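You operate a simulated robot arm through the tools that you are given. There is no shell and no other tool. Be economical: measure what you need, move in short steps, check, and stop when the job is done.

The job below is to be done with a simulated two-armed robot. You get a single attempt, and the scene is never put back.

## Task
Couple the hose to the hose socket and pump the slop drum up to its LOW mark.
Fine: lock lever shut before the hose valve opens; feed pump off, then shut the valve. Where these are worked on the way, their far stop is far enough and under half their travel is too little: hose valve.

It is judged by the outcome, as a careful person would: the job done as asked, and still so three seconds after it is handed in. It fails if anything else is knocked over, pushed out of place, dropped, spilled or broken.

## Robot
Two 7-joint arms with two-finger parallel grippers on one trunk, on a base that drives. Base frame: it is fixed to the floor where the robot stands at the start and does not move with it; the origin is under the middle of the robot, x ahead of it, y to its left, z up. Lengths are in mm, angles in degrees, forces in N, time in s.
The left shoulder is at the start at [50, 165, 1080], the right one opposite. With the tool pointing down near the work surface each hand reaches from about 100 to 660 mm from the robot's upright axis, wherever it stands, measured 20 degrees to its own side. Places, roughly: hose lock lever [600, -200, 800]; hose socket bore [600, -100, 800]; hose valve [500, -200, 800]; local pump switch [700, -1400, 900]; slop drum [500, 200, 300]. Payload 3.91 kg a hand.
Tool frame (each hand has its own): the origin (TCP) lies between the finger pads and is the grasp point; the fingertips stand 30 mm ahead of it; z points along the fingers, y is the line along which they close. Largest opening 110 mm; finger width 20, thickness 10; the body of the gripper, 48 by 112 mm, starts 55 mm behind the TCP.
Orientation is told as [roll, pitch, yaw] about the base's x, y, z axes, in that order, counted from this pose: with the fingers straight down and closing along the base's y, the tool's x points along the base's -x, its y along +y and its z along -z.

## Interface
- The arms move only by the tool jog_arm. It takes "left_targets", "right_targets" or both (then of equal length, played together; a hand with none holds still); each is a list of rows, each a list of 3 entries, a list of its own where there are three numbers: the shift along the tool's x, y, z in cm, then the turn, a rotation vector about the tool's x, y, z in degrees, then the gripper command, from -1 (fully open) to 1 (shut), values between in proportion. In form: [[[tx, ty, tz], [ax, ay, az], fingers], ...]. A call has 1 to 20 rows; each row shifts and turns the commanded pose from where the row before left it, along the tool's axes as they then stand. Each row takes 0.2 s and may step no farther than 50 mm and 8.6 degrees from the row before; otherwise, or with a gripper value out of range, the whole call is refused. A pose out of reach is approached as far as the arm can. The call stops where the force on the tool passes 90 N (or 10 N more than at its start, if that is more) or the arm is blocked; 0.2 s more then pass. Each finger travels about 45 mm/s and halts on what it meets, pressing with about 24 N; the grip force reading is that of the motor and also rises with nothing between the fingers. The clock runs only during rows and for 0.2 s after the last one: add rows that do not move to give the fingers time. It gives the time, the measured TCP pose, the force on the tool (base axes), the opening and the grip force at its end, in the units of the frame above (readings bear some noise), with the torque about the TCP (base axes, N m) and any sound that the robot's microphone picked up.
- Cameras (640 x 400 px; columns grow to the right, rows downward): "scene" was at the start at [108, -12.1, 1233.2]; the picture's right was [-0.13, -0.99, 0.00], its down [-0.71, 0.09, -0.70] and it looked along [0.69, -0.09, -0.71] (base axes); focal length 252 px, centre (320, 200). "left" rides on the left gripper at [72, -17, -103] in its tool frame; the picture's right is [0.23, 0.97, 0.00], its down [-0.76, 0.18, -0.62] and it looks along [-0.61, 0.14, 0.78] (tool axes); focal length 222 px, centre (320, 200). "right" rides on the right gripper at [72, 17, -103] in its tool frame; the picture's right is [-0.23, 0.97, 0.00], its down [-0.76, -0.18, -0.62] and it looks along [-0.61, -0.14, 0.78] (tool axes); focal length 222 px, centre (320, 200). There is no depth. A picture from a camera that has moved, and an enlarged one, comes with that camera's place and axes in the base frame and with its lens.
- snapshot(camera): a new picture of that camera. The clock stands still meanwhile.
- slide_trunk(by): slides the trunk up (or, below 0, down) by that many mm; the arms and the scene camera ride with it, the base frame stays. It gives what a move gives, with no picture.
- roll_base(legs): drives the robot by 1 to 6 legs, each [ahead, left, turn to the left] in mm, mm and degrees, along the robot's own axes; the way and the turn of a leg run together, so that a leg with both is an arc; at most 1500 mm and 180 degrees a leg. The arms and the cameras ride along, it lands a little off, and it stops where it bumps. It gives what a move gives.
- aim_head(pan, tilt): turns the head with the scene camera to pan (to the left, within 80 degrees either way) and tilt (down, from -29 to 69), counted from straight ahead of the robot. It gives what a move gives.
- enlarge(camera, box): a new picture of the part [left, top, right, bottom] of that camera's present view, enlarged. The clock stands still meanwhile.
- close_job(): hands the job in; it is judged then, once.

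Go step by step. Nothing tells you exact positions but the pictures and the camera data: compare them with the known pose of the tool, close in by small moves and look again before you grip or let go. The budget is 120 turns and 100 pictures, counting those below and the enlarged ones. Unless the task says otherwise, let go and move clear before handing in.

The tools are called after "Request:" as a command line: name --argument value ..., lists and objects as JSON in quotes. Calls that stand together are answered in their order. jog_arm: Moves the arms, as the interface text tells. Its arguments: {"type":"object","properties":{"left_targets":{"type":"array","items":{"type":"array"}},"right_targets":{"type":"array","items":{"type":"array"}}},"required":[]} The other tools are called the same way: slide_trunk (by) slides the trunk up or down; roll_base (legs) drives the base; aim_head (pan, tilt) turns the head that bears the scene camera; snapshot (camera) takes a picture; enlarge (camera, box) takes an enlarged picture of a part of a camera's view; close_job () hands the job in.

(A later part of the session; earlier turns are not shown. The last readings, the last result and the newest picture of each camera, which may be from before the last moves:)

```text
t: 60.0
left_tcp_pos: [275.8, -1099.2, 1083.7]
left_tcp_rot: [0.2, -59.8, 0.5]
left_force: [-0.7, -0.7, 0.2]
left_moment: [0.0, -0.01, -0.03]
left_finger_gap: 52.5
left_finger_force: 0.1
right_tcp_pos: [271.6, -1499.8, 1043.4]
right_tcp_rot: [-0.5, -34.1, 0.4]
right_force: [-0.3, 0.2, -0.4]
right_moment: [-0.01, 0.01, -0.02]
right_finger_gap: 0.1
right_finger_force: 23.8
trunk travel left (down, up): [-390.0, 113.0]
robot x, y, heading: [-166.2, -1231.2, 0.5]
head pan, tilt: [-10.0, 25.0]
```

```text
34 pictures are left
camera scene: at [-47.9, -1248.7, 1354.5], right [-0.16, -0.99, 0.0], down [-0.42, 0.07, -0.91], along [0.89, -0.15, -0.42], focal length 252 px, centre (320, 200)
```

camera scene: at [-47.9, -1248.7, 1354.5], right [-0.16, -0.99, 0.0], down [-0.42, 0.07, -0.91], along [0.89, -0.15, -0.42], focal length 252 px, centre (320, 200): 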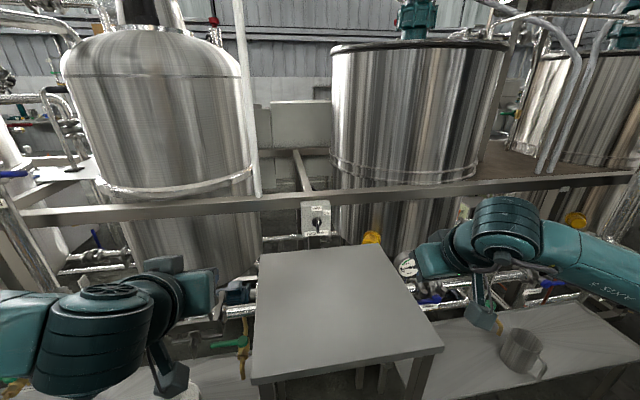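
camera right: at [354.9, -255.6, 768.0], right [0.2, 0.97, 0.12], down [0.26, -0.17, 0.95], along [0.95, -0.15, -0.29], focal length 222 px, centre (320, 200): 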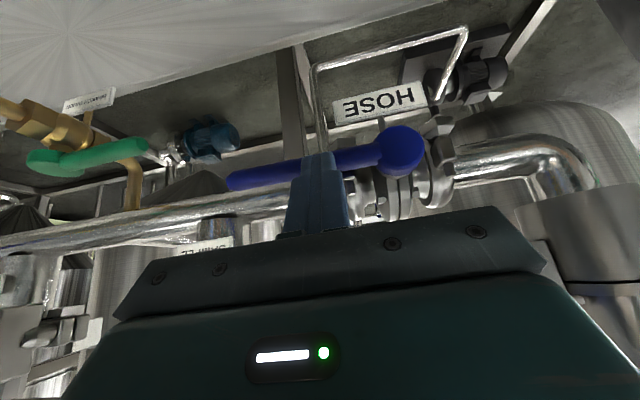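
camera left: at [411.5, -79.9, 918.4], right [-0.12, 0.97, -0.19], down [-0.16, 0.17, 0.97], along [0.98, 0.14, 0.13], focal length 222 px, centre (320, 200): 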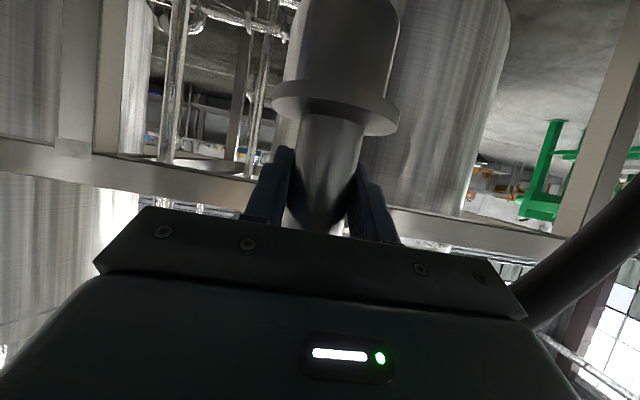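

Request:
enlarge --camera "scene" --box '[280, 180, 360, 260]'

```text
5.00 times, centred on (320, 220) of scene
camera zoom: at [-47.9, -1248.7, 1354.5], right [-0.16, -0.99, 0.0], down [-0.42, 0.07, -0.91], along [0.89, -0.15, -0.42], focal length 1260 px, centre (320, 100)
```

zoom: 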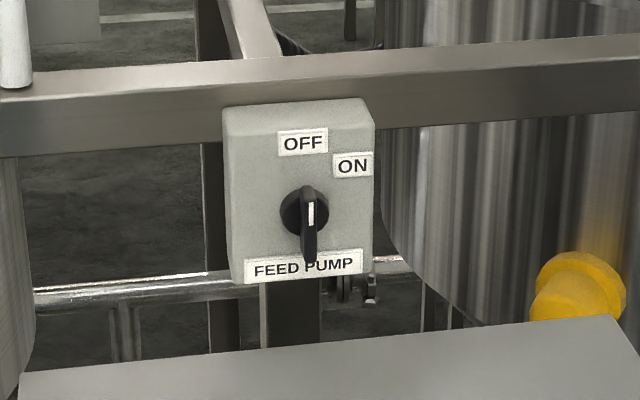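

The knob points up (OFF), and ON is ~45° clockwise. Knob is about (695,−1365,915), over a table at z≈845. I'll drive forward and test whether the drum gauge can be seen from there.

Request:
roll_base --legs '[[175, 0, 0]]'

Request:
aim_head --pan 74 --tilt 32

Request:
snapshot --camera "scene"

```text
t: 61.5
left_tcp_pos: [428.6, -1100.9, 1083.8]
left_tcp_rot: [0.2, -59.9, 0.6]
left_force: [-0.3, 0.9, 0.0]
left_moment: [-0.03, -0.03, -0.06]
left_finger_gap: 52.3
left_finger_force: 0.0
right_tcp_pos: [423.7, -1498.6, 1044.4]
right_tcp_rot: [-0.5, -34.1, 0.2]
right_force: [0.0, 0.0, -0.1]
right_moment: [0.01, 0.01, -0.01]
right_finger_gap: 0.0
right_finger_force: 24.0
trunk travel left (down, up): [-390.0, 113.0]
robot x, y, heading: [-11.3, -1234.2, 0.4]
head pan, tilt: [-10.0, 25.0]
stopped in leg 1: the robot was blocked; the commanded pose is now the measured one
```

```text
t: 63.1
left_tcp_pos: [428.0, -1101.7, 1083.2]
left_tcp_rot: [0.3, -59.8, 0.5]
left_force: [0.0, 0.3, -0.1]
left_moment: [0.01, 0.01, 0.0]
left_finger_gap: 52.1
left_finger_force: 0.0
right_tcp_pos: [424.0, -1500.0, 1044.5]
right_tcp_rot: [-0.5, -34.1, 0.3]
right_force: [0.4, 0.0, 0.4]
right_moment: [0.01, 0.02, 0.0]
right_finger_gap: 0.2
right_finger_force: 24.0
trunk travel left (down, up): [-390.0, 113.0]
robot x, y, heading: [-13.8, -1232.8, 0.4]
head pan, tilt: [74.0, 32.0]
```

```text
32 pictures are left
camera scene: at [38.8, -1148.0, 1343.4], right [0.96, -0.27, 0.0], down [-0.14, -0.51, -0.85], along [0.23, 0.82, -0.53], focal length 252 px, centre (320, 200)
```

scene: 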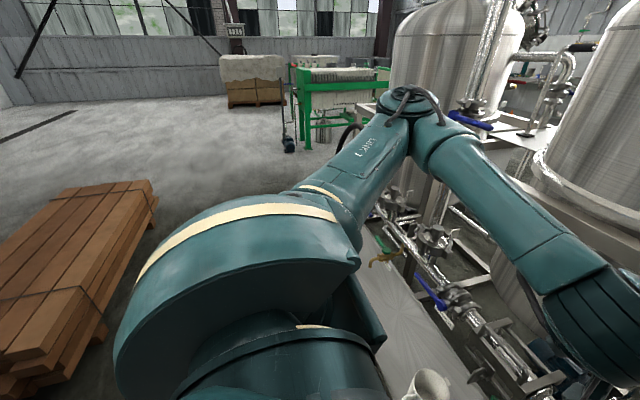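

The base bumped something (the table, presumably), so I'll back off a touch. The drum is hidden from here, so I'll run the pump in timed bursts and check between them. Now I'll bring the right hand toward the knob and look again.

Request:
roll_base --legs '[[-12, 0, 0]]'

Request:
jog_arm --right_targets '[[[0, 0, 0], [0, -8.5, 0], 0.2], [[0, 0, 0], [0, -8.5, 0], 0.2], [[0, 0, 0], [0, -8.5, 0], 0.2], [[-0.34, 2.58, 2.95], [0, 0, 0], 0.2], [[-0.34, 2.58, 2.95], [0, 0, 0], 0.2], [[-0.34, 2.58, 2.95], [0, 0, 0], 0.2], [[-0.34, 2.58, 2.95], [0, 0, 0], 0.2], [[-0.34, 2.58, 2.95], [0, 0, 0], 0.2]]'

Request:
aim_head --pan -10 --tilt 35

Request:
snapshot --camera "scene"

Request:
snapshot --camera "right"

```text
t: 63.9
left_tcp_pos: [416.1, -1101.1, 1084.7]
left_tcp_rot: [0.3, -59.8, 0.5]
left_force: [-0.1, 0.4, 0.0]
left_moment: [-0.01, 0.01, -0.03]
left_finger_gap: 52.2
left_finger_force: 0.0
right_tcp_pos: [411.2, -1500.4, 1044.1]
right_tcp_rot: [-0.5, -34.1, 0.4]
right_force: [-0.1, -1.0, 0.5]
right_moment: [0.03, -0.01, 0.05]
right_finger_gap: 0.0
right_finger_force: 24.5
trunk travel left (down, up): [-390.0, 113.0]
robot x, y, heading: [-23.4, -1234.0, 0.6]
head pan, tilt: [74.0, 32.0]
```

```text
t: 65.7
left_tcp_pos: [417.5, -1100.7, 1084.1]
left_tcp_rot: [0.2, -59.7, 0.5]
left_force: [1.3, 0.1, 0.0]
left_moment: [-0.05, -0.02, 0.02]
left_finger_gap: 52.3
left_finger_force: 0.1
right_tcp_pos: [547.3, -1369.3, 983.7]
right_tcp_rot: [-0.8, -59.6, 0.7]
right_force: [0.3, -0.7, 0.6]
right_moment: [0.02, -0.02, 0.01]
right_finger_gap: 44.0
right_finger_force: 0.0
trunk travel left (down, up): [-390.0, 113.0]
robot x, y, heading: [-27.1, -1229.0, 0.5]
head pan, tilt: [74.0, 32.0]
```

```text
t: 67.2
left_tcp_pos: [418.1, -1101.2, 1082.7]
left_tcp_rot: [0.2, -59.8, 0.5]
left_force: [-0.6, 0.6, -0.2]
left_moment: [-0.03, -0.01, -0.02]
left_finger_gap: 52.3
left_finger_force: 0.2
right_tcp_pos: [548.1, -1370.5, 982.9]
right_tcp_rot: [-0.7, -59.7, 0.7]
right_force: [0.7, -0.2, 0.5]
right_moment: [0.02, -0.01, -0.01]
right_finger_gap: 44.1
right_finger_force: 0.1
trunk travel left (down, up): [-390.0, 113.0]
robot x, y, heading: [-25.1, -1232.2, 0.2]
head pan, tilt: [-10.0, 35.0]
```

```text
31 pictures are left
camera scene: at [89.4, -1249.0, 1338.8], right [-0.17, -0.99, 0.0], down [-0.57, 0.1, -0.82], along [0.81, -0.14, -0.57], focal length 252 px, centre (320, 200)
```

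scene: 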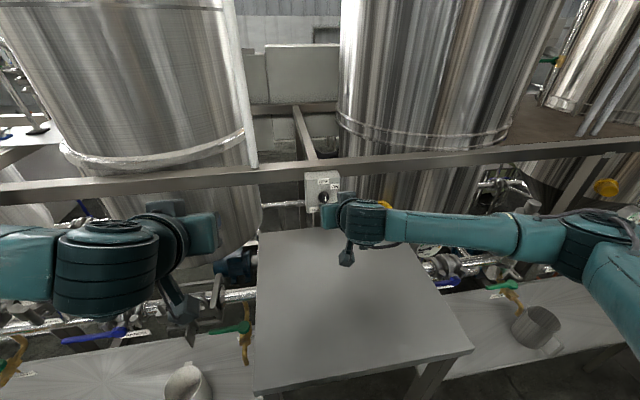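

```text
30 pictures are left
camera right: at [421.7, -1354.7, 971.4], right [0.12, 0.98, 0.19], down [-0.15, -0.17, 0.97], along [0.98, -0.14, 0.13], focal length 222 px, centre (320, 200)
```

right: 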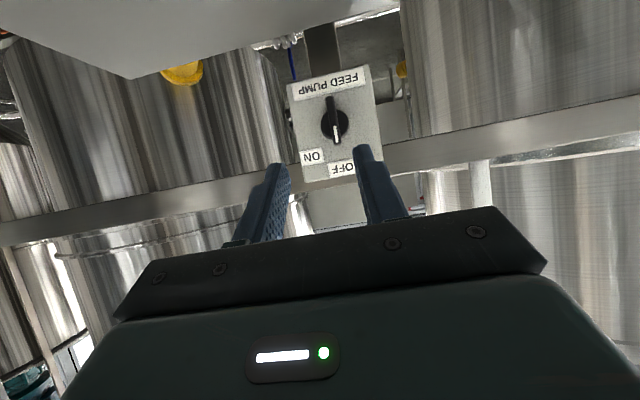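

Knob triangulates to ≈(686,−1360,924). I'll advance most of the way and look.

Request:
jog_arm --right_targets '[[[-0.46, 0.35, 3], [0, 0, 0], 0.3], [[-0.46, 0.35, 3], [0, 0, 0], 0.3], [[-0.3, 0.3, 2.5], [0, 0, 0], 0.3]]'

Request:
snapshot --camera "right"

Request:
enlarge --camera "scene" --box '[280, 160, 360, 240]'

```text
t: 68.0
left_tcp_pos: [418.0, -1101.2, 1083.7]
left_tcp_rot: [0.2, -59.8, 0.5]
left_force: [0.1, 0.9, 0.1]
left_moment: [0.0, 0.0, -0.03]
left_finger_gap: 52.4
left_finger_force: 0.1
right_tcp_pos: [627.8, -1361.1, 949.7]
right_tcp_rot: [-0.8, -59.7, 0.6]
right_force: [0.9, -0.2, -0.4]
right_moment: [-0.01, -0.01, 0.05]
right_finger_gap: 38.2
right_finger_force: 0.2
trunk travel left (down, up): [-390.0, 113.0]
robot x, y, heading: [-26.0, -1232.8, 0.6]
head pan, tilt: [-10.0, 35.0]
```

```text
29 pictures are left
camera right: at [502.4, -1344.9, 938.1], right [0.11, 0.98, 0.19], down [-0.15, -0.17, 0.97], along [0.98, -0.14, 0.13], focal length 222 px, centre (320, 200)
```

right: 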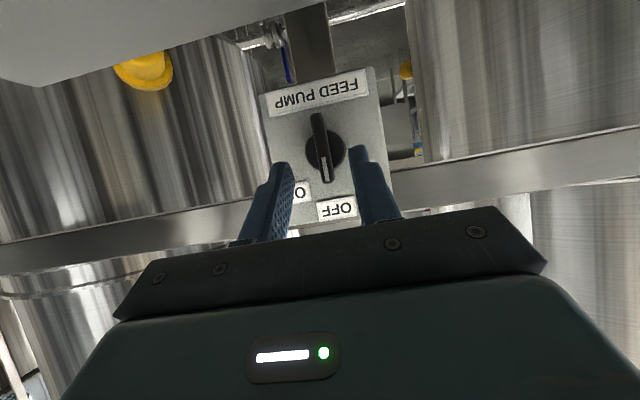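

```text
5.00 times, centred on (320, 200) of scene
camera zoom: at [89.6, -1248.9, 1338.7], right [-0.17, -0.99, 0.0], down [-0.57, 0.1, -0.82], along [0.81, -0.14, -0.57], focal length 1260 px, centre (320, 200)
```

zoom: 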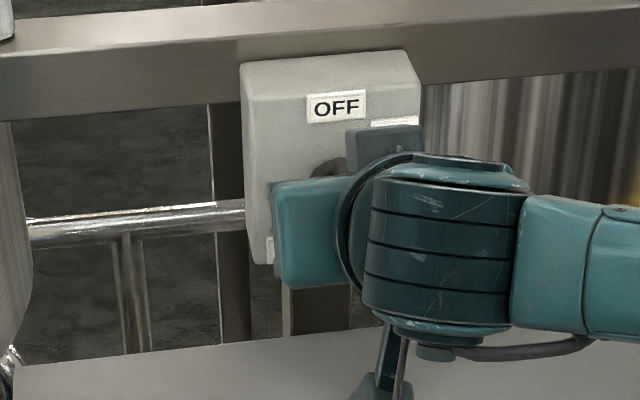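

Request:
jog_arm --right_targets '[[[-0.3, 0.05, 1.6], [0, 0, 0], 0.3], [[-0.2, 0.05, 1.6], [0, 0, 0], 0.3]]'

Request:
enlarge --camera "right" --box '[230, 80, 410, 240]'

```text
t: 68.6
left_tcp_pos: [417.6, -1101.4, 1083.3]
left_tcp_rot: [0.2, -59.8, 0.5]
left_force: [0.2, 0.3, 0.5]
left_moment: [0.02, 0.01, 0.01]
left_finger_gap: 52.4
left_finger_force: 0.1
right_tcp_pos: [658.7, -1360.1, 938.3]
right_tcp_rot: [-0.6, -59.7, 0.7]
right_force: [0.3, -0.9, -0.1]
right_moment: [0.01, 0.01, -0.01]
right_finger_gap: 38.9
right_finger_force: 0.1
trunk travel left (down, up): [-390.0, 113.0]
robot x, y, heading: [-27.3, -1231.9, 0.4]
head pan, tilt: [-10.0, 35.0]
```

```text
2.50 times, centred on (320, 160) of right
camera zoom: at [532.2, -1344.0, 926.2], right [0.11, 0.98, 0.19], down [-0.15, -0.17, 0.97], along [0.98, -0.14, 0.13], focal length 555 px, centre (320, 300)
```

zoom: 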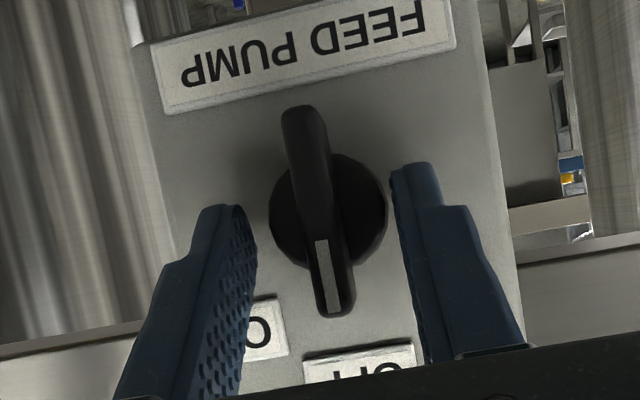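

The bar is between the fingers but only just reached; I'll advance 12 mm straight ahead and grip it.

Request:
jog_arm --right_targets '[[[-0.6, 0, 1.04], [0, 0, 0], 0.3], [[0, 0, 0], [0, 0, 0], 1], [[0, 0, 0], [0, 0, 0], 1], [[0, 0, 0], [0, 0, 0], 1]]'

Request:
enlarge --camera "right" --box '[230, 80, 410, 240]'

```text
t: 69.6
left_tcp_pos: [412.8, -1102.8, 1086.5]
left_tcp_rot: [0.3, -60.1, 0.4]
left_force: [0.8, -0.2, 0.4]
left_moment: [-0.01, -0.06, 0.03]
left_finger_gap: 52.3
left_finger_force: 0.1
right_tcp_pos: [664.0, -1360.4, 938.5]
right_tcp_rot: [-0.5, -59.4, 0.6]
right_force: [-55.4, -6.7, -2.8]
right_moment: [0.0, 0.33, -0.35]
right_finger_gap: 36.8
right_finger_force: 23.8
trunk travel left (down, up): [-390.0, 113.0]
robot x, y, heading: [-26.0, -1232.4, 0.6]
head pan, tilt: [-10.0, 35.0]
```

```text
2.50 times, centred on (320, 160) of right
camera zoom: at [538.2, -1344.1, 926.9], right [0.12, 0.97, 0.19], down [-0.15, -0.17, 0.97], along [0.98, -0.14, 0.13], focal length 555 px, centre (320, 300)
```

zoom: 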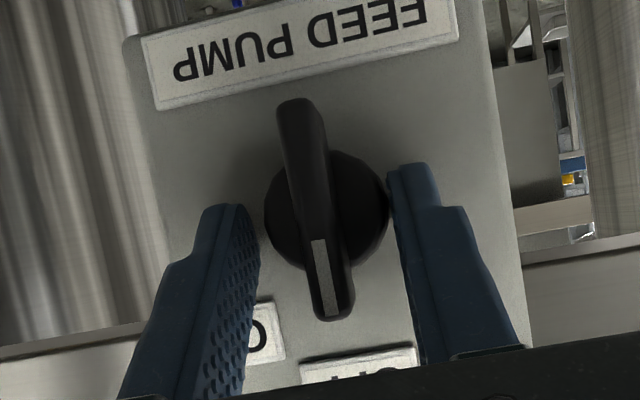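

The tips met the box face and clamped the round base (37 mm). I'll open, back off 13 mm, and close on the bar instead.

Request:
jog_arm --right_targets '[[[0, 0, 0], [0, 0, 0], 0.3], [[0.3, 0, -0.52], [0, 0, 0], 0.3], [[0.65, 0, -1.13], [0, 0, 0], 0.3], [[0, 0, 0], [0, 0, 0], 1], [[0, 0, 0], [0, 0, 0], 1], [[0, 0, 0], [0, 0, 0], 1]]'

Request:
enlarge --camera "right" --box '[230, 80, 410, 240]'

```text
t: 71.0
left_tcp_pos: [415.8, -1099.7, 1084.0]
left_tcp_rot: [0.1, -59.8, 0.4]
left_force: [0.0, 0.4, 0.2]
left_moment: [0.0, 0.0, -0.05]
left_finger_gap: 52.3
left_finger_force: 0.0
right_tcp_pos: [652.0, -1359.0, 942.9]
right_tcp_rot: [-0.5, -60.1, 0.5]
right_force: [-5.1, 3.9, 12.2]
right_moment: [0.21, -0.53, -0.35]
right_finger_gap: 8.5
right_finger_force: 42.0
trunk travel left (down, up): [-390.0, 113.0]
robot x, y, heading: [-23.0, -1232.7, 0.4]
head pan, tilt: [-10.0, 35.0]
```

```text
2.50 times, centred on (320, 160) of right
camera zoom: at [524.4, -1342.8, 930.1], right [0.11, 0.97, 0.19], down [-0.16, -0.17, 0.97], along [0.98, -0.14, 0.13], focal length 555 px, centre (320, 300)
```

zoom: 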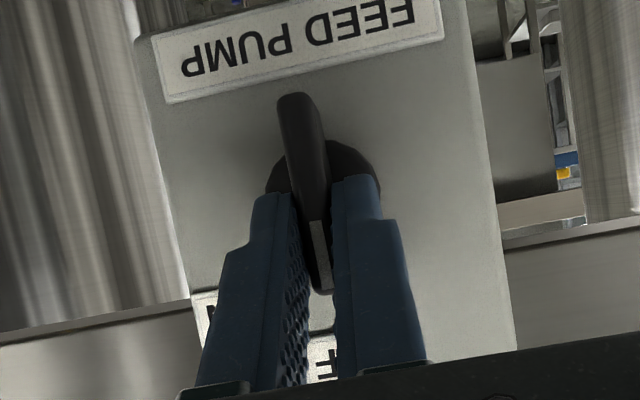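

Gripped on the bar (8.5 mm). Now I'll turn it clockwise about the knob's axis toward ON.

Request:
jog_arm --right_targets '[[[0.02, -0.29, 0.01], [-4.25, 0, 7.36], 1], [[0.02, -0.29, 0.01], [-4.25, 0, 7.36], 1], [[0.02, -0.29, 0.01], [-4.25, 0, 7.36], 1], [[0.02, -0.29, 0.01], [-4.25, 0, 7.36], 1], [[0.02, -0.29, 0.01], [-4.25, 0, 7.36], 1]]'

Request:
enlarge --camera "right" --box '[230, 60, 430, 260]'

```text
t: 72.2
left_tcp_pos: [416.5, -1100.1, 1083.9]
left_tcp_rot: [0.1, -59.9, 0.6]
left_force: [-0.8, 0.1, 0.2]
left_moment: [-0.01, 0.01, 0.02]
left_finger_gap: 52.3
left_finger_force: 0.2
right_tcp_pos: [650.3, -1370.8, 937.9]
right_tcp_rot: [61.2, -39.6, -49.2]
right_force: [4.6, 11.4, 16.9]
right_moment: [0.38, -0.54, -0.06]
right_finger_gap: 8.8
right_finger_force: 44.8
trunk travel left (down, up): [-390.0, 113.0]
robot x, y, heading: [-25.6, -1233.0, 0.4]
head pan, tilt: [-10.0, 35.0]
```

```text
2.00 times, centred on (330, 160) of right
camera zoom: at [524.4, -1352.0, 940.0], right [0.11, 0.59, 0.8], down [-0.16, -0.79, 0.6], along [0.98, -0.19, 0.0], focal length 444 px, centre (300, 280)
```

zoom: 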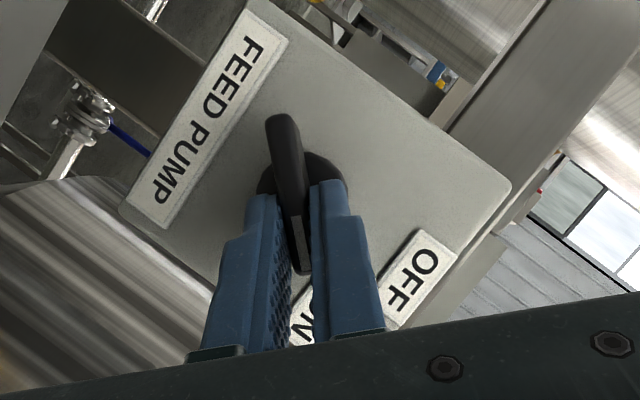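

The bar is at about 42°, nearly at ON, with no sound yet. One more small step.

Request:
jog_arm --right_targets '[[[0.02, -0.25, 0.01], [-3.5, 0, 6.06], 1]]'

```text
t: 72.6
left_tcp_pos: [416.9, -1099.1, 1083.7]
left_tcp_rot: [0.1, -59.9, 0.6]
left_force: [0.1, 0.0, 0.7]
left_moment: [-0.01, 0.01, -0.03]
left_finger_gap: 52.2
left_finger_force: 0.1
right_tcp_pos: [650.1, -1373.5, 937.6]
right_tcp_rot: [66.7, -34.4, -52.5]
right_force: [8.6, 12.2, 18.7]
right_moment: [0.39, 0.24, 0.57]
right_finger_gap: 8.9
right_finger_force: 45.1
trunk travel left (down, up): [-390.0, 113.0]
robot x, y, heading: [-25.3, -1233.2, 0.4]
head pan, tilt: [-10.0, 35.0]
```

Turned to ~50°. I'll let it run about 2 s, then turn back to OFF in the same call, to measure the flow.

Request:
jog_arm --right_targets '[[[0, 0, 0], [0, 0, 0], 1], [[0, 0, 0], [0, 0, 0], 1], [[0, 0, 0], [0, 0, 0], 1], [[0, 0, 0], [0, 0, 0], 1], [[0, 0, 0], [0, 0, 0], 1], [[0, 0, 0], [0, 0, 0], 1], [[0, 0, 0], [0, 0, 0], 1], [[0, 0, 0], [0, 0, 0], 1], [[-0.02, 0.29, -0.01], [4.25, 0, -7.36], 1], [[-0.02, 0.29, -0.01], [4.25, 0, -7.36], 1], [[-0.02, 0.29, -0.01], [4.25, 0, -7.36], 1], [[-0.02, 0.29, -0.01], [4.25, 0, -7.36], 1], [[-0.02, 0.29, -0.01], [4.25, 0, -7.36], 1], [[-0.02, 0.25, -0.01], [4.0, 0, -6.93], 1]]'

Request:
enlarge --camera "right" --box '[230, 60, 430, 260]'

```text
t: 75.6
left_tcp_pos: [417.3, -1099.7, 1084.1]
left_tcp_rot: [0.1, -59.8, 0.6]
left_force: [-0.7, -1.5, 0.4]
left_moment: [0.0, -0.01, -0.01]
left_finger_gap: 52.2
left_finger_force: 0.1
right_tcp_pos: [649.5, -1358.8, 943.4]
right_tcp_rot: [-2.4, -59.9, 2.3]
right_force: [6.2, 17.1, 11.6]
right_moment: [1.1, -0.66, -0.21]
right_finger_gap: 8.9
right_finger_force: 45.0
trunk travel left (down, up): [-390.0, 113.0]
robot x, y, heading: [-25.5, -1229.5, 0.4]
head pan, tilt: [-10.0, 35.0]
```

```text
2.00 times, centred on (330, 160) of right
camera zoom: at [524.3, -1343.1, 930.4], right [0.11, 0.98, 0.18], down [-0.16, -0.16, 0.98], along [0.98, -0.13, 0.13], focal length 444 px, centre (300, 280)
```

zoom: 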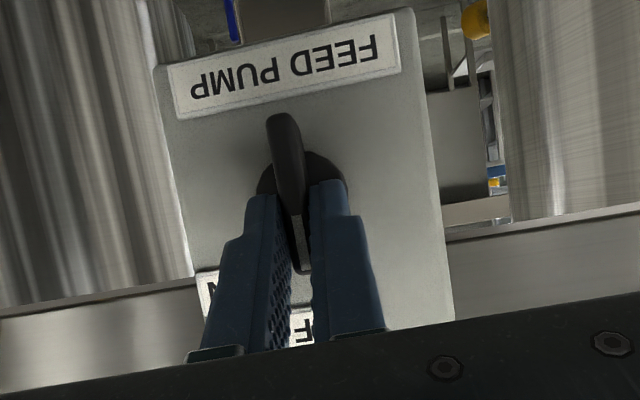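

Back at OFF. I'll release, retract the hand, back the base up with a left turn, and look at the gauge.

Request:
jog_arm --right_targets '[[[0, 0, 0], [0, 0, 0], 0.3], [[0, 0, 0], [0, 0, 0], 0.3], [[0, 0, -3], [0, 0, 0], 0.3], [[0, 0, -4], [0, 0, 0], 0.3], [[0, 0, -4], [0, 0, 0], 0.3]]'

Request:
roll_base --legs '[[-220, 0, 0], [0, 0, 42]]'

Request:
aim_head --pan 26 --tilt 35

Request:
snapshot --camera "scene"

```text
t: 76.8
left_tcp_pos: [417.9, -1101.3, 1084.5]
left_tcp_rot: [0.3, -59.8, 0.5]
left_force: [-0.7, -1.0, -0.4]
left_moment: [-0.02, 0.01, 0.0]
left_finger_gap: 52.3
left_finger_force: 0.1
right_tcp_pos: [554.1, -1361.0, 997.4]
right_tcp_rot: [-2.7, -59.4, 2.4]
right_force: [0.6, 0.2, 0.1]
right_moment: [0.02, 0.02, -0.06]
right_finger_gap: 38.7
right_finger_force: 0.1
trunk travel left (down, up): [-390.0, 113.0]
robot x, y, heading: [-23.9, -1233.2, 0.3]
head pan, tilt: [-10.0, 35.0]
```

```text
t: 80.5
left_tcp_pos: [-2.0, -840.1, 1084.0]
left_tcp_rot: [0.2, -59.9, 42.3]
left_force: [-0.6, 0.5, 0.4]
left_moment: [0.04, 0.01, -0.02]
left_finger_gap: 52.2
left_finger_force: 0.0
right_tcp_pos: [273.4, -942.2, 996.4]
right_tcp_rot: [-2.9, -59.6, 44.2]
right_force: [0.4, 1.0, -0.8]
right_moment: [-0.01, -0.01, -0.01]
right_finger_gap: 38.6
right_finger_force: 0.0
trunk travel left (down, up): [-390.0, 113.0]
robot x, y, heading: [-245.7, -1232.0, 42.5]
head pan, tilt: [-10.0, 35.0]
```

```text
t: 81.5
left_tcp_pos: [-2.4, -840.0, 1083.0]
left_tcp_rot: [0.2, -59.8, 42.2]
left_force: [1.0, -0.2, -0.5]
left_moment: [-0.01, 0.0, 0.0]
left_finger_gap: 52.5
left_finger_force: 0.1
right_tcp_pos: [273.7, -941.6, 996.6]
right_tcp_rot: [-2.8, -59.6, 44.2]
right_force: [0.0, 0.1, 0.0]
right_moment: [-0.01, 0.01, -0.04]
right_finger_gap: 38.6
right_finger_force: 0.1
trunk travel left (down, up): [-390.0, 113.0]
robot x, y, heading: [-245.0, -1236.1, 42.5]
head pan, tilt: [26.0, 35.0]
```

```text
22 pictures are left
camera scene: at [-191.6, -1134.2, 1338.8], right [0.93, -0.37, 0.0], down [-0.21, -0.53, -0.82], along [0.3, 0.76, -0.57], focal length 252 px, centre (320, 200)
```

scene: 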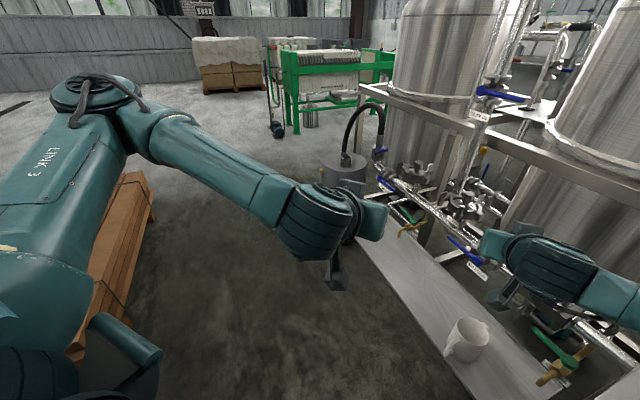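

The left hand hides the drum's front. I'll move it 20 cm left and zoom in.

Request:
jog_arm --left_targets '[[[0, 4.5, 0], [0, 0, 0], 0.05], [[0, 4.5, 0], [0, 0, 0], 0.05], [[0, 4.5, 0], [0, 0, 0], 0.05], [[0, 4.5, 0], [0, 0, 0], 0.05]]'

Request:
enlarge --camera "scene" --box '[300, 140, 400, 260]'

```text
t: 82.5
left_tcp_pos: [-125.2, -707.4, 1084.3]
left_tcp_rot: [0.4, -59.8, 42.1]
left_force: [-0.2, 0.3, -1.0]
left_moment: [0.01, -0.01, -0.02]
left_finger_gap: 52.4
left_finger_force: 0.1
right_tcp_pos: [273.8, -941.8, 996.7]
right_tcp_rot: [-2.8, -59.7, 44.2]
right_force: [0.6, -0.1, 0.2]
right_moment: [0.01, 0.0, -0.01]
right_finger_gap: 38.5
right_finger_force: 0.1
trunk travel left (down, up): [-390.0, 113.0]
robot x, y, heading: [-247.5, -1233.0, 42.1]
head pan, tilt: [26.0, 35.0]
```

```text
3.33 times, centred on (350, 200) of scene
camera zoom: at [-192.2, -1134.2, 1338.8], right [0.93, -0.37, 0.0], down [-0.21, -0.53, -0.82], along [0.3, 0.76, -0.57], focal length 840 px, centre (220, 200)
```

zoom: 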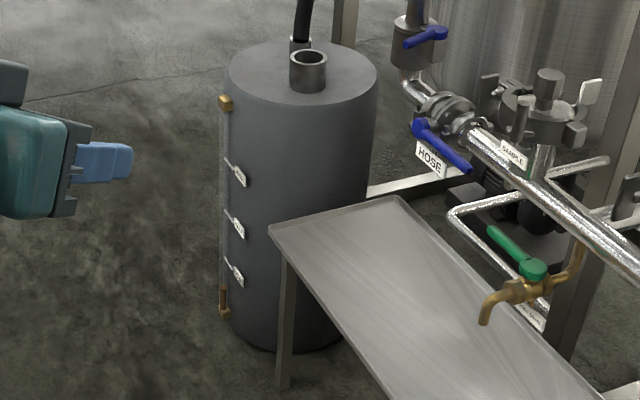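

The gauge is visible from here in profile, with brown liquid at the bottom. Zooming in.

Request:
enlarge --camera "scene" --box '[338, 165, 363, 240]'

```text
5.33 times, centred on (350, 202) of scene
camera zoom: at [-192.2, -1134.2, 1338.8], right [0.93, -0.37, 0.0], down [-0.21, -0.53, -0.82], along [0.3, 0.76, -0.57], focal length 1344 px, centre (157, 187)
```

zoom: 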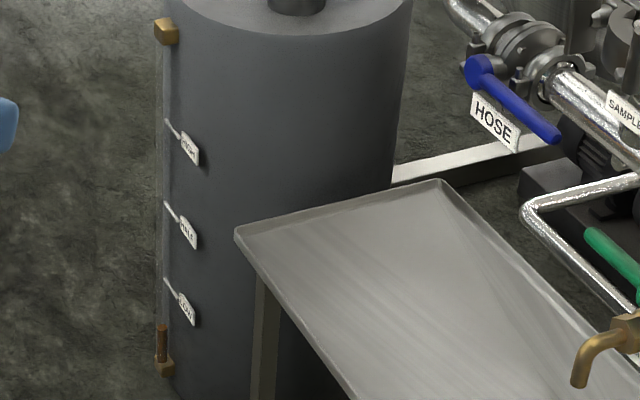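

Level is ~0.55 of a mark spacing below LOW, having risen about 0.25 in ~3.4 s of pumping. I'll return to the switch for another burst of about 5 s.

Request:
roll_base --legs '[[0, 0, -42.2], [215, 0, 0]]'

Request:
enlarge --camera "right" --box '[200, 50, 440, 250]'

```text
t: 86.1
left_tcp_pos: [409.1, -920.6, 1083.0]
left_tcp_rot: [0.4, -59.9, 0.5]
left_force: [1.1, -0.3, -1.0]
left_moment: [0.03, -0.02, -0.02]
left_finger_gap: 52.2
left_finger_force: 0.1
right_tcp_pos: [550.0, -1359.1, 996.9]
right_tcp_rot: [-2.7, -59.6, 2.4]
right_force: [-0.7, 1.4, 0.0]
right_moment: [0.03, 0.04, 0.0]
right_finger_gap: 38.6
right_finger_force: 0.1
trunk travel left (down, up): [-390.0, 113.0]
robot x, y, heading: [-30.2, -1232.4, 0.5]
head pan, tilt: [26.0, 35.0]
```

```text
2.00 times, centred on (320, 150) of right
camera zoom: at [424.4, -1343.4, 983.9], right [0.11, 0.98, 0.17], down [-0.15, -0.15, 0.98], along [0.98, -0.14, 0.13], focal length 444 px, centre (320, 300)
```

zoom: 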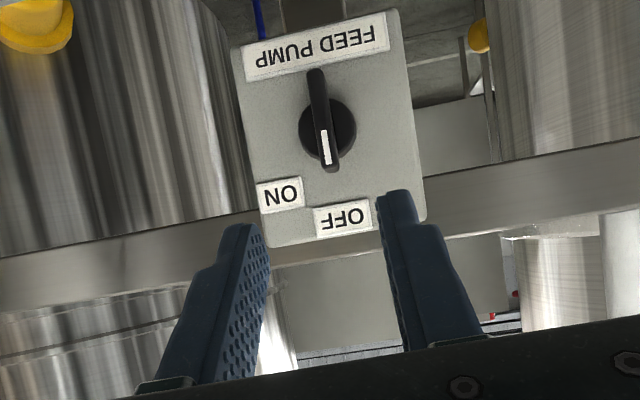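

Position repeats well. I'll go straight back to the grip pose and close on the bar.

Request:
jog_arm --right_targets '[[[-0.14, 0, 3.84], [-1.2, 0, 2.1], 0.3], [[-0.14, 0, 3.84], [0, 0, 0], 0.3], [[-0.14, 0, 3.84], [0, 0, 0], 0.3], [[0, 0, 0], [0, 0, 0], 1], [[0, 0, 0], [0, 0, 0], 1], [[0, 0, 0], [0, 0, 0], 1]]'

```text
t: 87.5
left_tcp_pos: [408.6, -920.4, 1084.8]
left_tcp_rot: [0.2, -60.0, 0.5]
left_force: [0.1, 0.8, -0.1]
left_moment: [0.01, -0.06, -0.01]
left_finger_gap: 52.2
left_finger_force: 0.1
right_tcp_pos: [650.5, -1359.8, 942.5]
right_tcp_rot: [2.1, -59.6, -1.7]
right_force: [-8.3, 1.1, 2.4]
right_moment: [0.03, -0.24, -0.17]
right_finger_gap: 9.0
right_finger_force: 42.6
trunk travel left (down, up): [-390.0, 113.0]
robot x, y, heading: [-29.7, -1233.3, 0.3]
head pan, tilt: [26.0, 35.0]
```

Gripped again. Turning ON and letting it run.

Request:
jog_arm --right_targets '[[[0.02, -0.29, 0.01], [-4.25, 0, 7.36], 1], [[0.02, -0.29, 0.01], [-4.25, 0, 7.36], 1], [[0.02, -0.29, 0.01], [-4.25, 0, 7.36], 1], [[0.02, -0.29, 0.01], [-4.25, 0, 7.36], 1], [[0.02, -0.29, 0.01], [-4.25, 0, 7.36], 1], [[0.02, -0.2, 0.01], [-3, 0, 5.2], 1], [[0, 0, 0], [0, 0, 0], 1], [[0, 0, 0], [0, 0, 0], 1], [[0, 0, 0], [0, 0, 0], 1], [[0, 0, 0], [0, 0, 0], 1], [[0, 0, 0], [0, 0, 0], 1], [[0, 0, 0], [0, 0, 0], 1], [[0, 0, 0], [0, 0, 0], 1], [[0, 0, 0], [0, 0, 0], 1], [[0, 0, 0], [0, 0, 0], 1], [[0, 0, 0], [0, 0, 0], 1], [[0, 0, 0], [0, 0, 0], 1], [[0, 0, 0], [0, 0, 0], 1], [[0, 0, 0], [0, 0, 0], 1], [[0, 0, 0], [0, 0, 0], 1]]'

Request:
jog_arm --right_targets '[[[0, 0, 0], [0, 0, 0], 1], [[0, 0, 0], [0, 0, 0], 1], [[0, 0, 0], [0, 0, 0], 1], [[0, 0, 0], [0, 0, 0], 1], [[-0.02, 0.29, -0.01], [4.25, 0, -7.36], 1], [[-0.02, 0.29, -0.01], [4.25, 0, -7.36], 1], [[-0.02, 0.29, -0.01], [4.25, 0, -7.36], 1], [[-0.02, 0.29, -0.01], [4.25, 0, -7.36], 1], [[-0.02, 0.29, -0.01], [4.25, 0, -7.36], 1], [[-0.02, 0.2, -0.01], [3.5, 0, -6.06], 1]]'

Request:
enlarge --camera "right" --box '[230, 60, 430, 260]'

```text
t: 91.7
left_tcp_pos: [407.3, -919.5, 1084.6]
left_tcp_rot: [0.0, -60.0, 0.6]
left_force: [0.1, 0.2, -0.4]
left_moment: [-0.01, -0.02, 0.03]
left_finger_gap: 52.3
left_finger_force: 0.0
right_tcp_pos: [650.6, -1371.4, 936.7]
right_tcp_rot: [66.6, -34.1, -52.5]
right_force: [-3.0, 7.7, 9.6]
right_moment: [0.23, -0.29, 0.27]
right_finger_gap: 9.0
right_finger_force: 45.1
trunk travel left (down, up): [-390.0, 113.0]
robot x, y, heading: [-29.8, -1230.1, 0.3]
head pan, tilt: [26.0, 35.0]
```

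```text
t: 93.9
left_tcp_pos: [408.5, -919.7, 1083.5]
left_tcp_rot: [0.0, -59.8, 0.5]
left_force: [0.4, 0.2, 0.0]
left_moment: [0.03, 0.0, -0.01]
left_finger_gap: 52.3
left_finger_force: 0.0
right_tcp_pos: [651.7, -1359.3, 943.6]
right_tcp_rot: [-0.3, -59.5, 0.4]
right_force: [-2.3, 10.8, -1.5]
right_moment: [0.31, -0.87, -0.12]
right_finger_gap: 8.9
right_finger_force: 45.3
trunk travel left (down, up): [-390.0, 113.0]
robot x, y, heading: [-30.5, -1232.0, 0.4]
head pan, tilt: [26.0, 35.0]
```

```text
2.00 times, centred on (330, 160) of right
camera zoom: at [524.4, -1342.9, 931.4], right [0.11, 0.97, 0.19], down [-0.15, -0.18, 0.97], along [0.98, -0.14, 0.13], focal length 444 px, centre (300, 280)
```

zoom: 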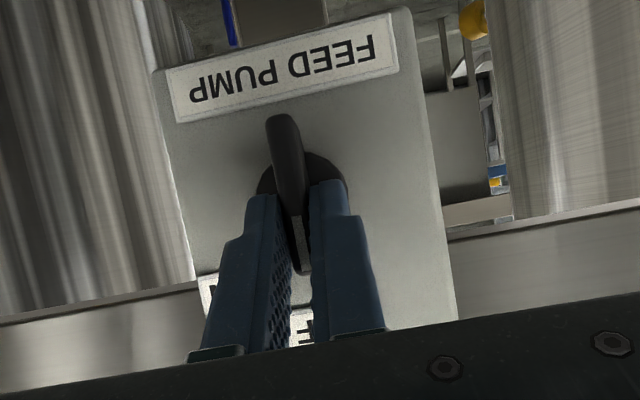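

OFF again. Releasing, retracting and going to look at the gauge.

Request:
jog_arm --right_targets '[[[0, 0, 0], [0, 0, 0], 0.3], [[0, 0, 0], [0, 0, 0], 0.3], [[0, 0, -3], [0, 0, 0], 0.3], [[0, 0, -4], [0, 0, 0], 0.3], [[0, 0, -4.5], [0, 0, 0], 0.3]]'

Request:
roll_base --legs '[[-215, 0, 0], [0, 0, 42]]'

Request:
enlarge --camera "scene" --box '[325, 165, 375, 240]'

```text
t: 95.1
left_tcp_pos: [408.4, -919.2, 1084.0]
left_tcp_rot: [0.3, -59.8, 0.6]
left_force: [0.3, 0.0, 0.0]
left_moment: [-0.02, 0.0, -0.02]
left_finger_gap: 52.4
left_finger_force: 0.1
right_tcp_pos: [551.4, -1359.4, 1002.1]
right_tcp_rot: [0.2, -59.6, 0.1]
right_force: [-0.4, -0.2, -0.4]
right_moment: [0.03, 0.01, -0.01]
right_finger_gap: 38.9
right_finger_force: 0.1
trunk travel left (down, up): [-390.0, 113.0]
robot x, y, heading: [-33.9, -1230.7, 0.4]
head pan, tilt: [26.0, 35.0]
```

```text
t: 98.7
left_tcp_pos: [-124.6, -707.2, 1084.3]
left_tcp_rot: [0.2, -59.8, 42.4]
left_force: [0.4, 0.5, 0.5]
left_moment: [-0.01, 0.03, -0.03]
left_finger_gap: 52.3
left_finger_force: 0.0
right_tcp_pos: [275.2, -939.0, 1001.2]
right_tcp_rot: [0.1, -59.6, 41.8]
right_force: [0.1, 0.0, 0.3]
right_moment: [-0.01, 0.0, 0.02]
right_finger_gap: 38.5
right_finger_force: 0.0
trunk travel left (down, up): [-390.0, 113.0]
robot x, y, heading: [-243.9, -1234.2, 42.5]
head pan, tilt: [26.0, 35.0]
```

```text
5.33 times, centred on (350, 202) of scene
camera zoom: at [-191.7, -1134.1, 1338.8], right [0.93, -0.37, 0.0], down [-0.21, -0.53, -0.82], along [0.3, 0.76, -0.57], focal length 1344 px, centre (160, 187)
```

zoom: 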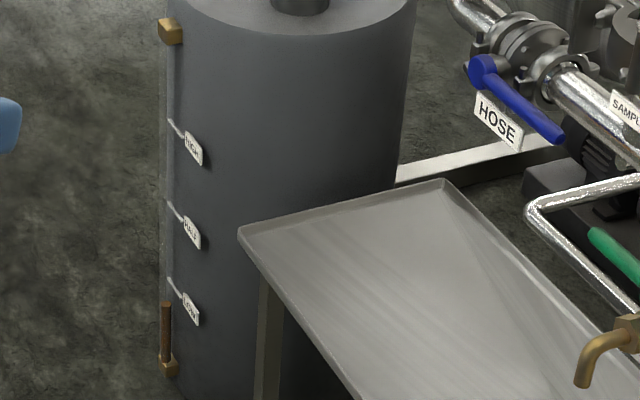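

Request:
enlarge --camera "scene" --box '[338, 205, 368, 240]'

```text
11.43 times, centred on (353, 222) of scene
camera zoom: at [-191.7, -1134.1, 1338.8], right [0.93, -0.37, 0.0], down [-0.21, -0.53, -0.82], along [0.3, 0.76, -0.57], focal length 2880 px, centre (-57, -57)
```

zoom: 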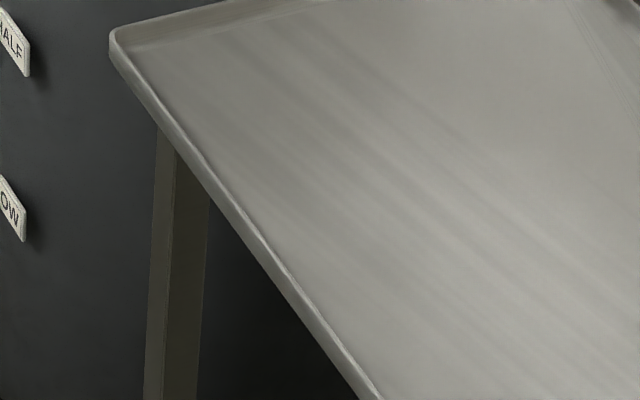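

Request:
enlarge --camera "scene" --box '[307, 203, 337, 237]'

```text
11.76 times, centred on (322, 220) of scene
camera zoom: at [-191.7, -1134.1, 1338.8], right [0.93, -0.37, 0.0], down [-0.21, -0.53, -0.82], along [0.3, 0.76, -0.57], focal length 2965 px, centre (296, -35)
```

zoom: 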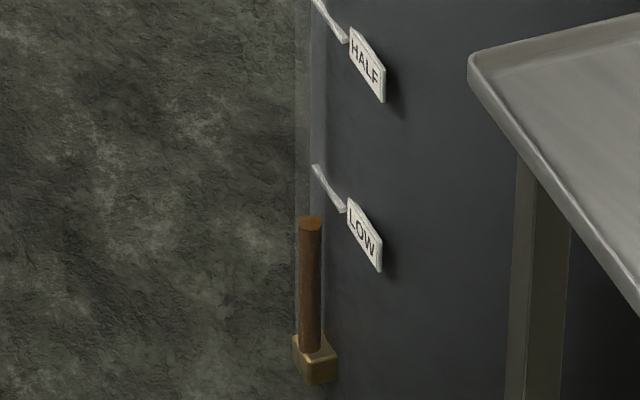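

The level is at about 41 px below LOW at this zoom; the last 5 s burst raised it ~51 px. So about 4.0 s more. Returning to the switch.

Request:
roll_base --legs '[[0, 0, -42], [215, 0, 0]]'

Request:
enlarge --camera "right" --box '[200, 50, 440, 250]'

```text
t: 102.3
left_tcp_pos: [413.6, -923.4, 1083.2]
left_tcp_rot: [0.3, -59.9, 0.4]
left_force: [-0.6, -1.2, -0.1]
left_moment: [0.0, -0.03, -0.01]
left_finger_gap: 52.3
left_finger_force: 0.2
right_tcp_pos: [556.6, -1362.8, 1001.2]
right_tcp_rot: [0.1, -59.6, -0.1]
right_force: [0.0, 0.5, -0.7]
right_moment: [0.04, 0.0, -0.02]
right_finger_gap: 38.5
right_finger_force: 0.1
trunk travel left (down, up): [-390.0, 113.0]
robot x, y, heading: [-29.4, -1233.1, 0.3]
head pan, tilt: [26.0, 35.0]
```

```text
2.00 times, centred on (320, 150) of right
camera zoom: at [430.2, -1345.0, 989.7], right [0.12, 0.97, 0.2], down [-0.15, -0.18, 0.97], along [0.98, -0.14, 0.13], focal length 444 px, centre (320, 300)
```

zoom: 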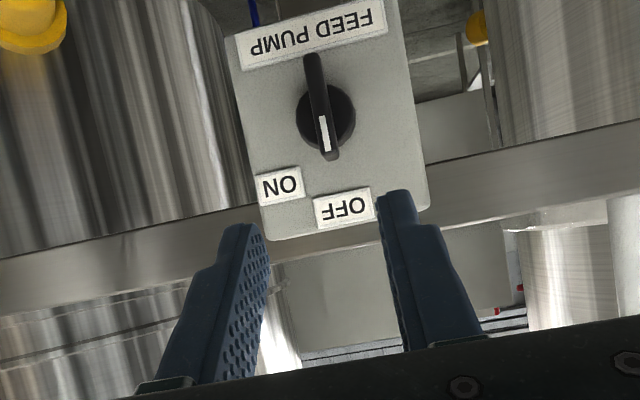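

Request:
jog_arm --right_targets '[[[0.1, 0.1, 3.69], [0, 0, 0], 0.3], [[0.1, 0.1, 3.69], [0, 0, 0], 0.3], [[0.1, 0.1, 3.69], [0, 0, 0], 0.3], [[0, 0, 0], [0, 0, 0], 1], [[0, 0, 0], [0, 0, 0], 1], [[0, 0, 0], [0, 0, 0], 1]]'

```text
t: 103.7
left_tcp_pos: [412.4, -923.0, 1083.7]
left_tcp_rot: [0.3, -59.7, 0.4]
left_force: [0.2, 0.3, 0.3]
left_moment: [0.0, -0.02, -0.01]
left_finger_gap: 52.5
left_finger_force: 0.1
right_tcp_pos: [650.0, -1359.7, 942.6]
right_tcp_rot: [0.1, -59.6, -0.1]
right_force: [-1.0, -0.9, -0.6]
right_moment: [-0.03, -0.34, 0.1]
right_finger_gap: 8.7
right_finger_force: 42.7
trunk travel left (down, up): [-390.0, 113.0]
robot x, y, heading: [-25.4, -1235.1, 0.1]
head pan, tilt: [26.0, 35.0]
```

The bar is gripped; I'll run a burst of about 4 s.

Request:
jog_arm --right_targets '[[[0.02, -0.29, 0.01], [-4.25, 0, 7.36], 1], [[0.02, -0.29, 0.01], [-4.25, 0, 7.36], 1], [[0.02, -0.29, 0.01], [-4.25, 0, 7.36], 1], [[0.02, -0.29, 0.01], [-4.25, 0, 7.36], 1], [[0.02, -0.29, 0.01], [-4.25, 0, 7.36], 1], [[0.02, -0.2, 0.01], [-3.2, 0, 5.54], 1], [[0, 0, 0], [0, 0, 0], 1], [[0, 0, 0], [0, 0, 0], 1], [[0, 0, 0], [0, 0, 0], 1], [[0, 0, 0], [0, 0, 0], 1], [[0, 0, 0], [0, 0, 0], 1], [[0, 0, 0], [0, 0, 0], 1], [[0, 0, 0], [0, 0, 0], 1], [[0, 0, 0], [0, 0, 0], 1], [[0, 0, 0], [0, 0, 0], 1], [[0, 0, 0], [0, 0, 0], 1]]'

Request:
jog_arm --right_targets '[[[0, 0, 0], [0, 0, 0], 1], [[0, 0, 0], [0, 0, 0], 1], [[0, 0, 0], [0, 0, 0], 1], [[-0.02, 0.29, -0.01], [4.25, 0, -7.36], 1], [[-0.02, 0.29, -0.01], [4.25, 0, -7.36], 1], [[-0.02, 0.29, -0.01], [4.25, 0, -7.36], 1], [[-0.02, 0.29, -0.01], [4.25, 0, -7.36], 1], [[-0.02, 0.29, -0.01], [4.25, 0, -7.36], 1], [[-0.02, 0.2, -0.01], [3.7, 0, -6.41], 1]]'

Request:
jog_arm --right_targets '[[[0, 0, 0], [0, 0, 0], 0.3], [[0, 0, 0], [0, 0, 0], 0.3], [[0, 0, -3], [0, 0, 0], 0.3], [[0, 0, -4], [0, 0, 0], 0.3], [[0, 0, -4.5], [0, 0, 0], 0.3]]'

Request:
enlarge --camera "right" --box '[200, 50, 440, 250]'

Request:
roll_base --legs '[[-215, 0, 0], [0, 0, 42]]'

Request:
enlarge --camera "scene" --box '[307, 203, 337, 237]'

```text
t: 107.1
left_tcp_pos: [412.4, -921.9, 1083.1]
left_tcp_rot: [0.2, -59.8, 0.4]
left_force: [-0.3, 0.1, -1.4]
left_moment: [-0.01, 0.02, -0.02]
left_finger_gap: 52.4
left_finger_force: 0.1
right_tcp_pos: [650.1, -1372.2, 936.9]
right_tcp_rot: [66.1, -34.6, -52.4]
right_force: [10.7, 4.6, 7.4]
right_moment: [0.15, -0.48, 0.35]
right_finger_gap: 8.9
right_finger_force: 44.8
trunk travel left (down, up): [-390.0, 113.0]
robot x, y, heading: [-27.5, -1234.4, 0.2]
head pan, tilt: [26.0, 35.0]
```

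```text
t: 109.1
left_tcp_pos: [413.6, -920.9, 1082.0]
left_tcp_rot: [0.2, -59.9, 0.4]
left_force: [-0.4, 0.6, 0.2]
left_moment: [0.01, 0.01, 0.01]
left_finger_gap: 52.0
left_finger_force: 0.1
right_tcp_pos: [649.6, -1359.1, 944.0]
right_tcp_rot: [-1.9, -59.3, 1.6]
right_force: [6.0, 7.0, -3.6]
right_moment: [0.88, -1.11, 0.14]
right_finger_gap: 8.8
right_finger_force: 45.0
trunk travel left (down, up): [-390.0, 113.0]
robot x, y, heading: [-29.2, -1234.0, 0.3]
head pan, tilt: [26.0, 35.0]
```

```text
t: 110.3
left_tcp_pos: [412.0, -922.2, 1084.9]
left_tcp_rot: [0.3, -59.8, 0.4]
left_force: [-0.4, 0.8, -0.3]
left_moment: [0.0, 0.02, 0.01]
left_finger_gap: 52.5
left_finger_force: 0.0
right_tcp_pos: [550.0, -1359.7, 1004.6]
right_tcp_rot: [-1.8, -59.6, 1.5]
right_force: [0.6, 0.1, 0.1]
right_moment: [0.01, -0.01, 0.03]
right_finger_gap: 38.6
right_finger_force: 0.0
trunk travel left (down, up): [-390.0, 113.0]
robot x, y, heading: [-28.3, -1232.7, -0.1]
head pan, tilt: [26.0, 35.0]
```

```text
2.00 times, centred on (320, 150) of right
camera zoom: at [423.2, -1342.9, 991.9], right [0.12, 0.98, 0.18], down [-0.15, -0.16, 0.98], along [0.98, -0.14, 0.13], focal length 444 px, centre (320, 300)
```

zoom: 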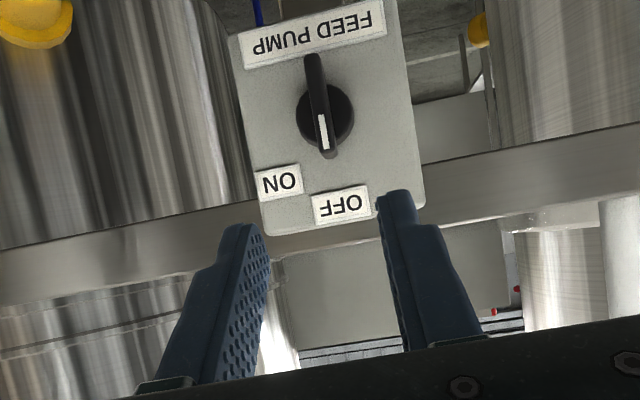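

```text
t: 113.9
left_tcp_pos: [-121.0, -708.7, 1084.1]
left_tcp_rot: [0.4, -59.8, 42.3]
left_force: [0.8, 0.8, -0.2]
left_moment: [0.02, 0.02, 0.03]
left_finger_gap: 52.2
left_finger_force: 0.0
right_tcp_pos: [272.6, -942.1, 1004.0]
right_tcp_rot: [-1.9, -59.6, 43.4]
right_force: [0.0, 0.2, 0.0]
right_moment: [0.01, -0.03, 0.03]
right_finger_gap: 38.5
right_finger_force: 0.1
trunk travel left (down, up): [-390.0, 113.0]
robot x, y, heading: [-241.2, -1234.6, 42.1]
head pan, tilt: [26.0, 35.0]
```

```text
11.76 times, centred on (322, 220) of scene
camera zoom: at [-188.9, -1134.2, 1338.8], right [0.93, -0.37, 0.0], down [-0.21, -0.53, -0.82], along [0.31, 0.76, -0.57], focal length 2965 px, centre (296, -35)
```

zoom: 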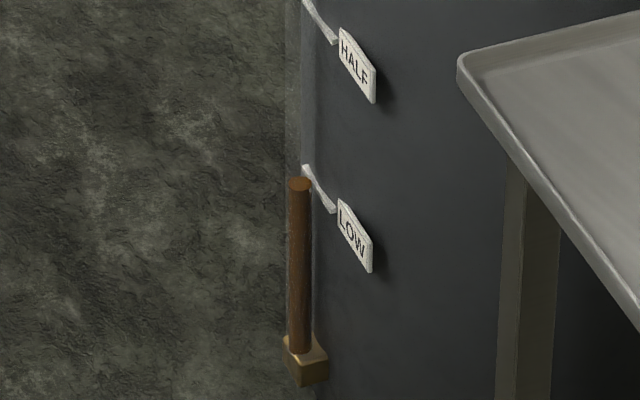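

Switch confirmed OFF and the level is right about at LOW. I'll drive back to the drum and verify from the front before shutting the valve.

Request:
roll_base --legs '[[0, 0, -42.2], [0, 1235, 0]]'

Request:
aim_head --pan 15 --tilt 50

Request:
snapshot --camera "scene"

```text
t: 122.1
left_tcp_pos: [208.8, 317.6, 1082.8]
left_tcp_rot: [0.3, -59.8, -0.4]
left_force: [-0.5, 0.8, -0.6]
left_moment: [0.02, 0.01, -0.01]
left_finger_gap: 52.3
left_finger_force: 0.1
right_tcp_pos: [339.1, -121.7, 1001.9]
right_tcp_rot: [-1.9, -59.6, 0.8]
right_force: [0.2, 0.2, 0.0]
right_moment: [0.0, 0.01, 0.0]
right_finger_gap: 38.5
right_finger_force: 0.1
trunk travel left (down, up): [-390.0, 113.0]
robot x, y, heading: [-237.8, 14.1, -0.7]
head pan, tilt: [26.0, 35.0]
```

```text
t: 122.9
left_tcp_pos: [208.7, 316.8, 1083.2]
left_tcp_rot: [0.3, -59.8, -0.5]
left_force: [0.1, 0.4, 0.2]
left_moment: [0.04, 0.03, 0.01]
left_finger_gap: 52.5
left_finger_force: 0.1
right_tcp_pos: [338.1, -122.8, 1003.7]
right_tcp_rot: [-1.9, -59.6, 0.8]
right_force: [-0.1, -0.4, 0.6]
right_moment: [0.0, 0.03, 0.01]
right_finger_gap: 38.4
right_finger_force: 0.1
trunk travel left (down, up): [-390.0, 113.0]
robot x, y, heading: [-239.1, 9.2, -0.5]
head pan, tilt: [15.0, 50.0]
```

```text
11 pictures are left
camera scene: at [-134.7, 30.1, 1317.1], right [0.25, -0.97, 0.0], down [-0.74, -0.19, -0.64], along [0.62, 0.16, -0.77], focal length 252 px, centre (320, 200)
```

scene: 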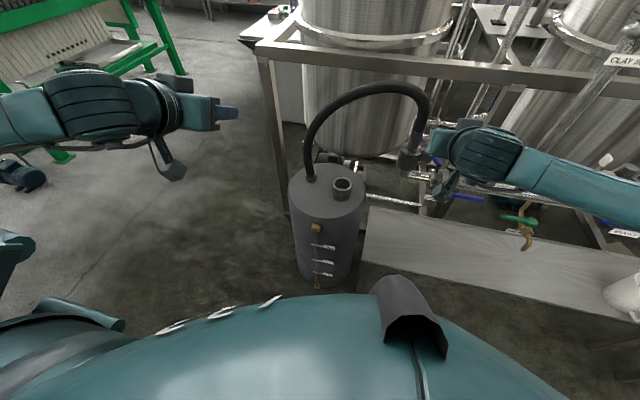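

Request:
enlarge --camera "scene" --box '[300, 250, 345, 295]'

```text
8.89 times, centred on (322, 272) of scene
camera zoom: at [-134.7, 30.1, 1317.1], right [0.25, -0.97, 0.0], down [-0.74, -0.19, -0.64], along [0.62, 0.16, -0.77], focal length 2240 px, centre (298, -444)
```

zoom: 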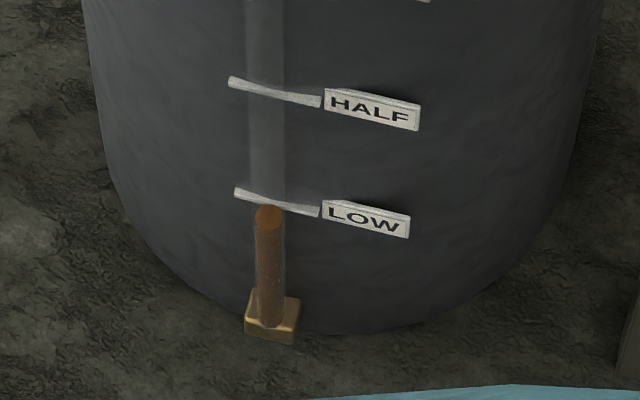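

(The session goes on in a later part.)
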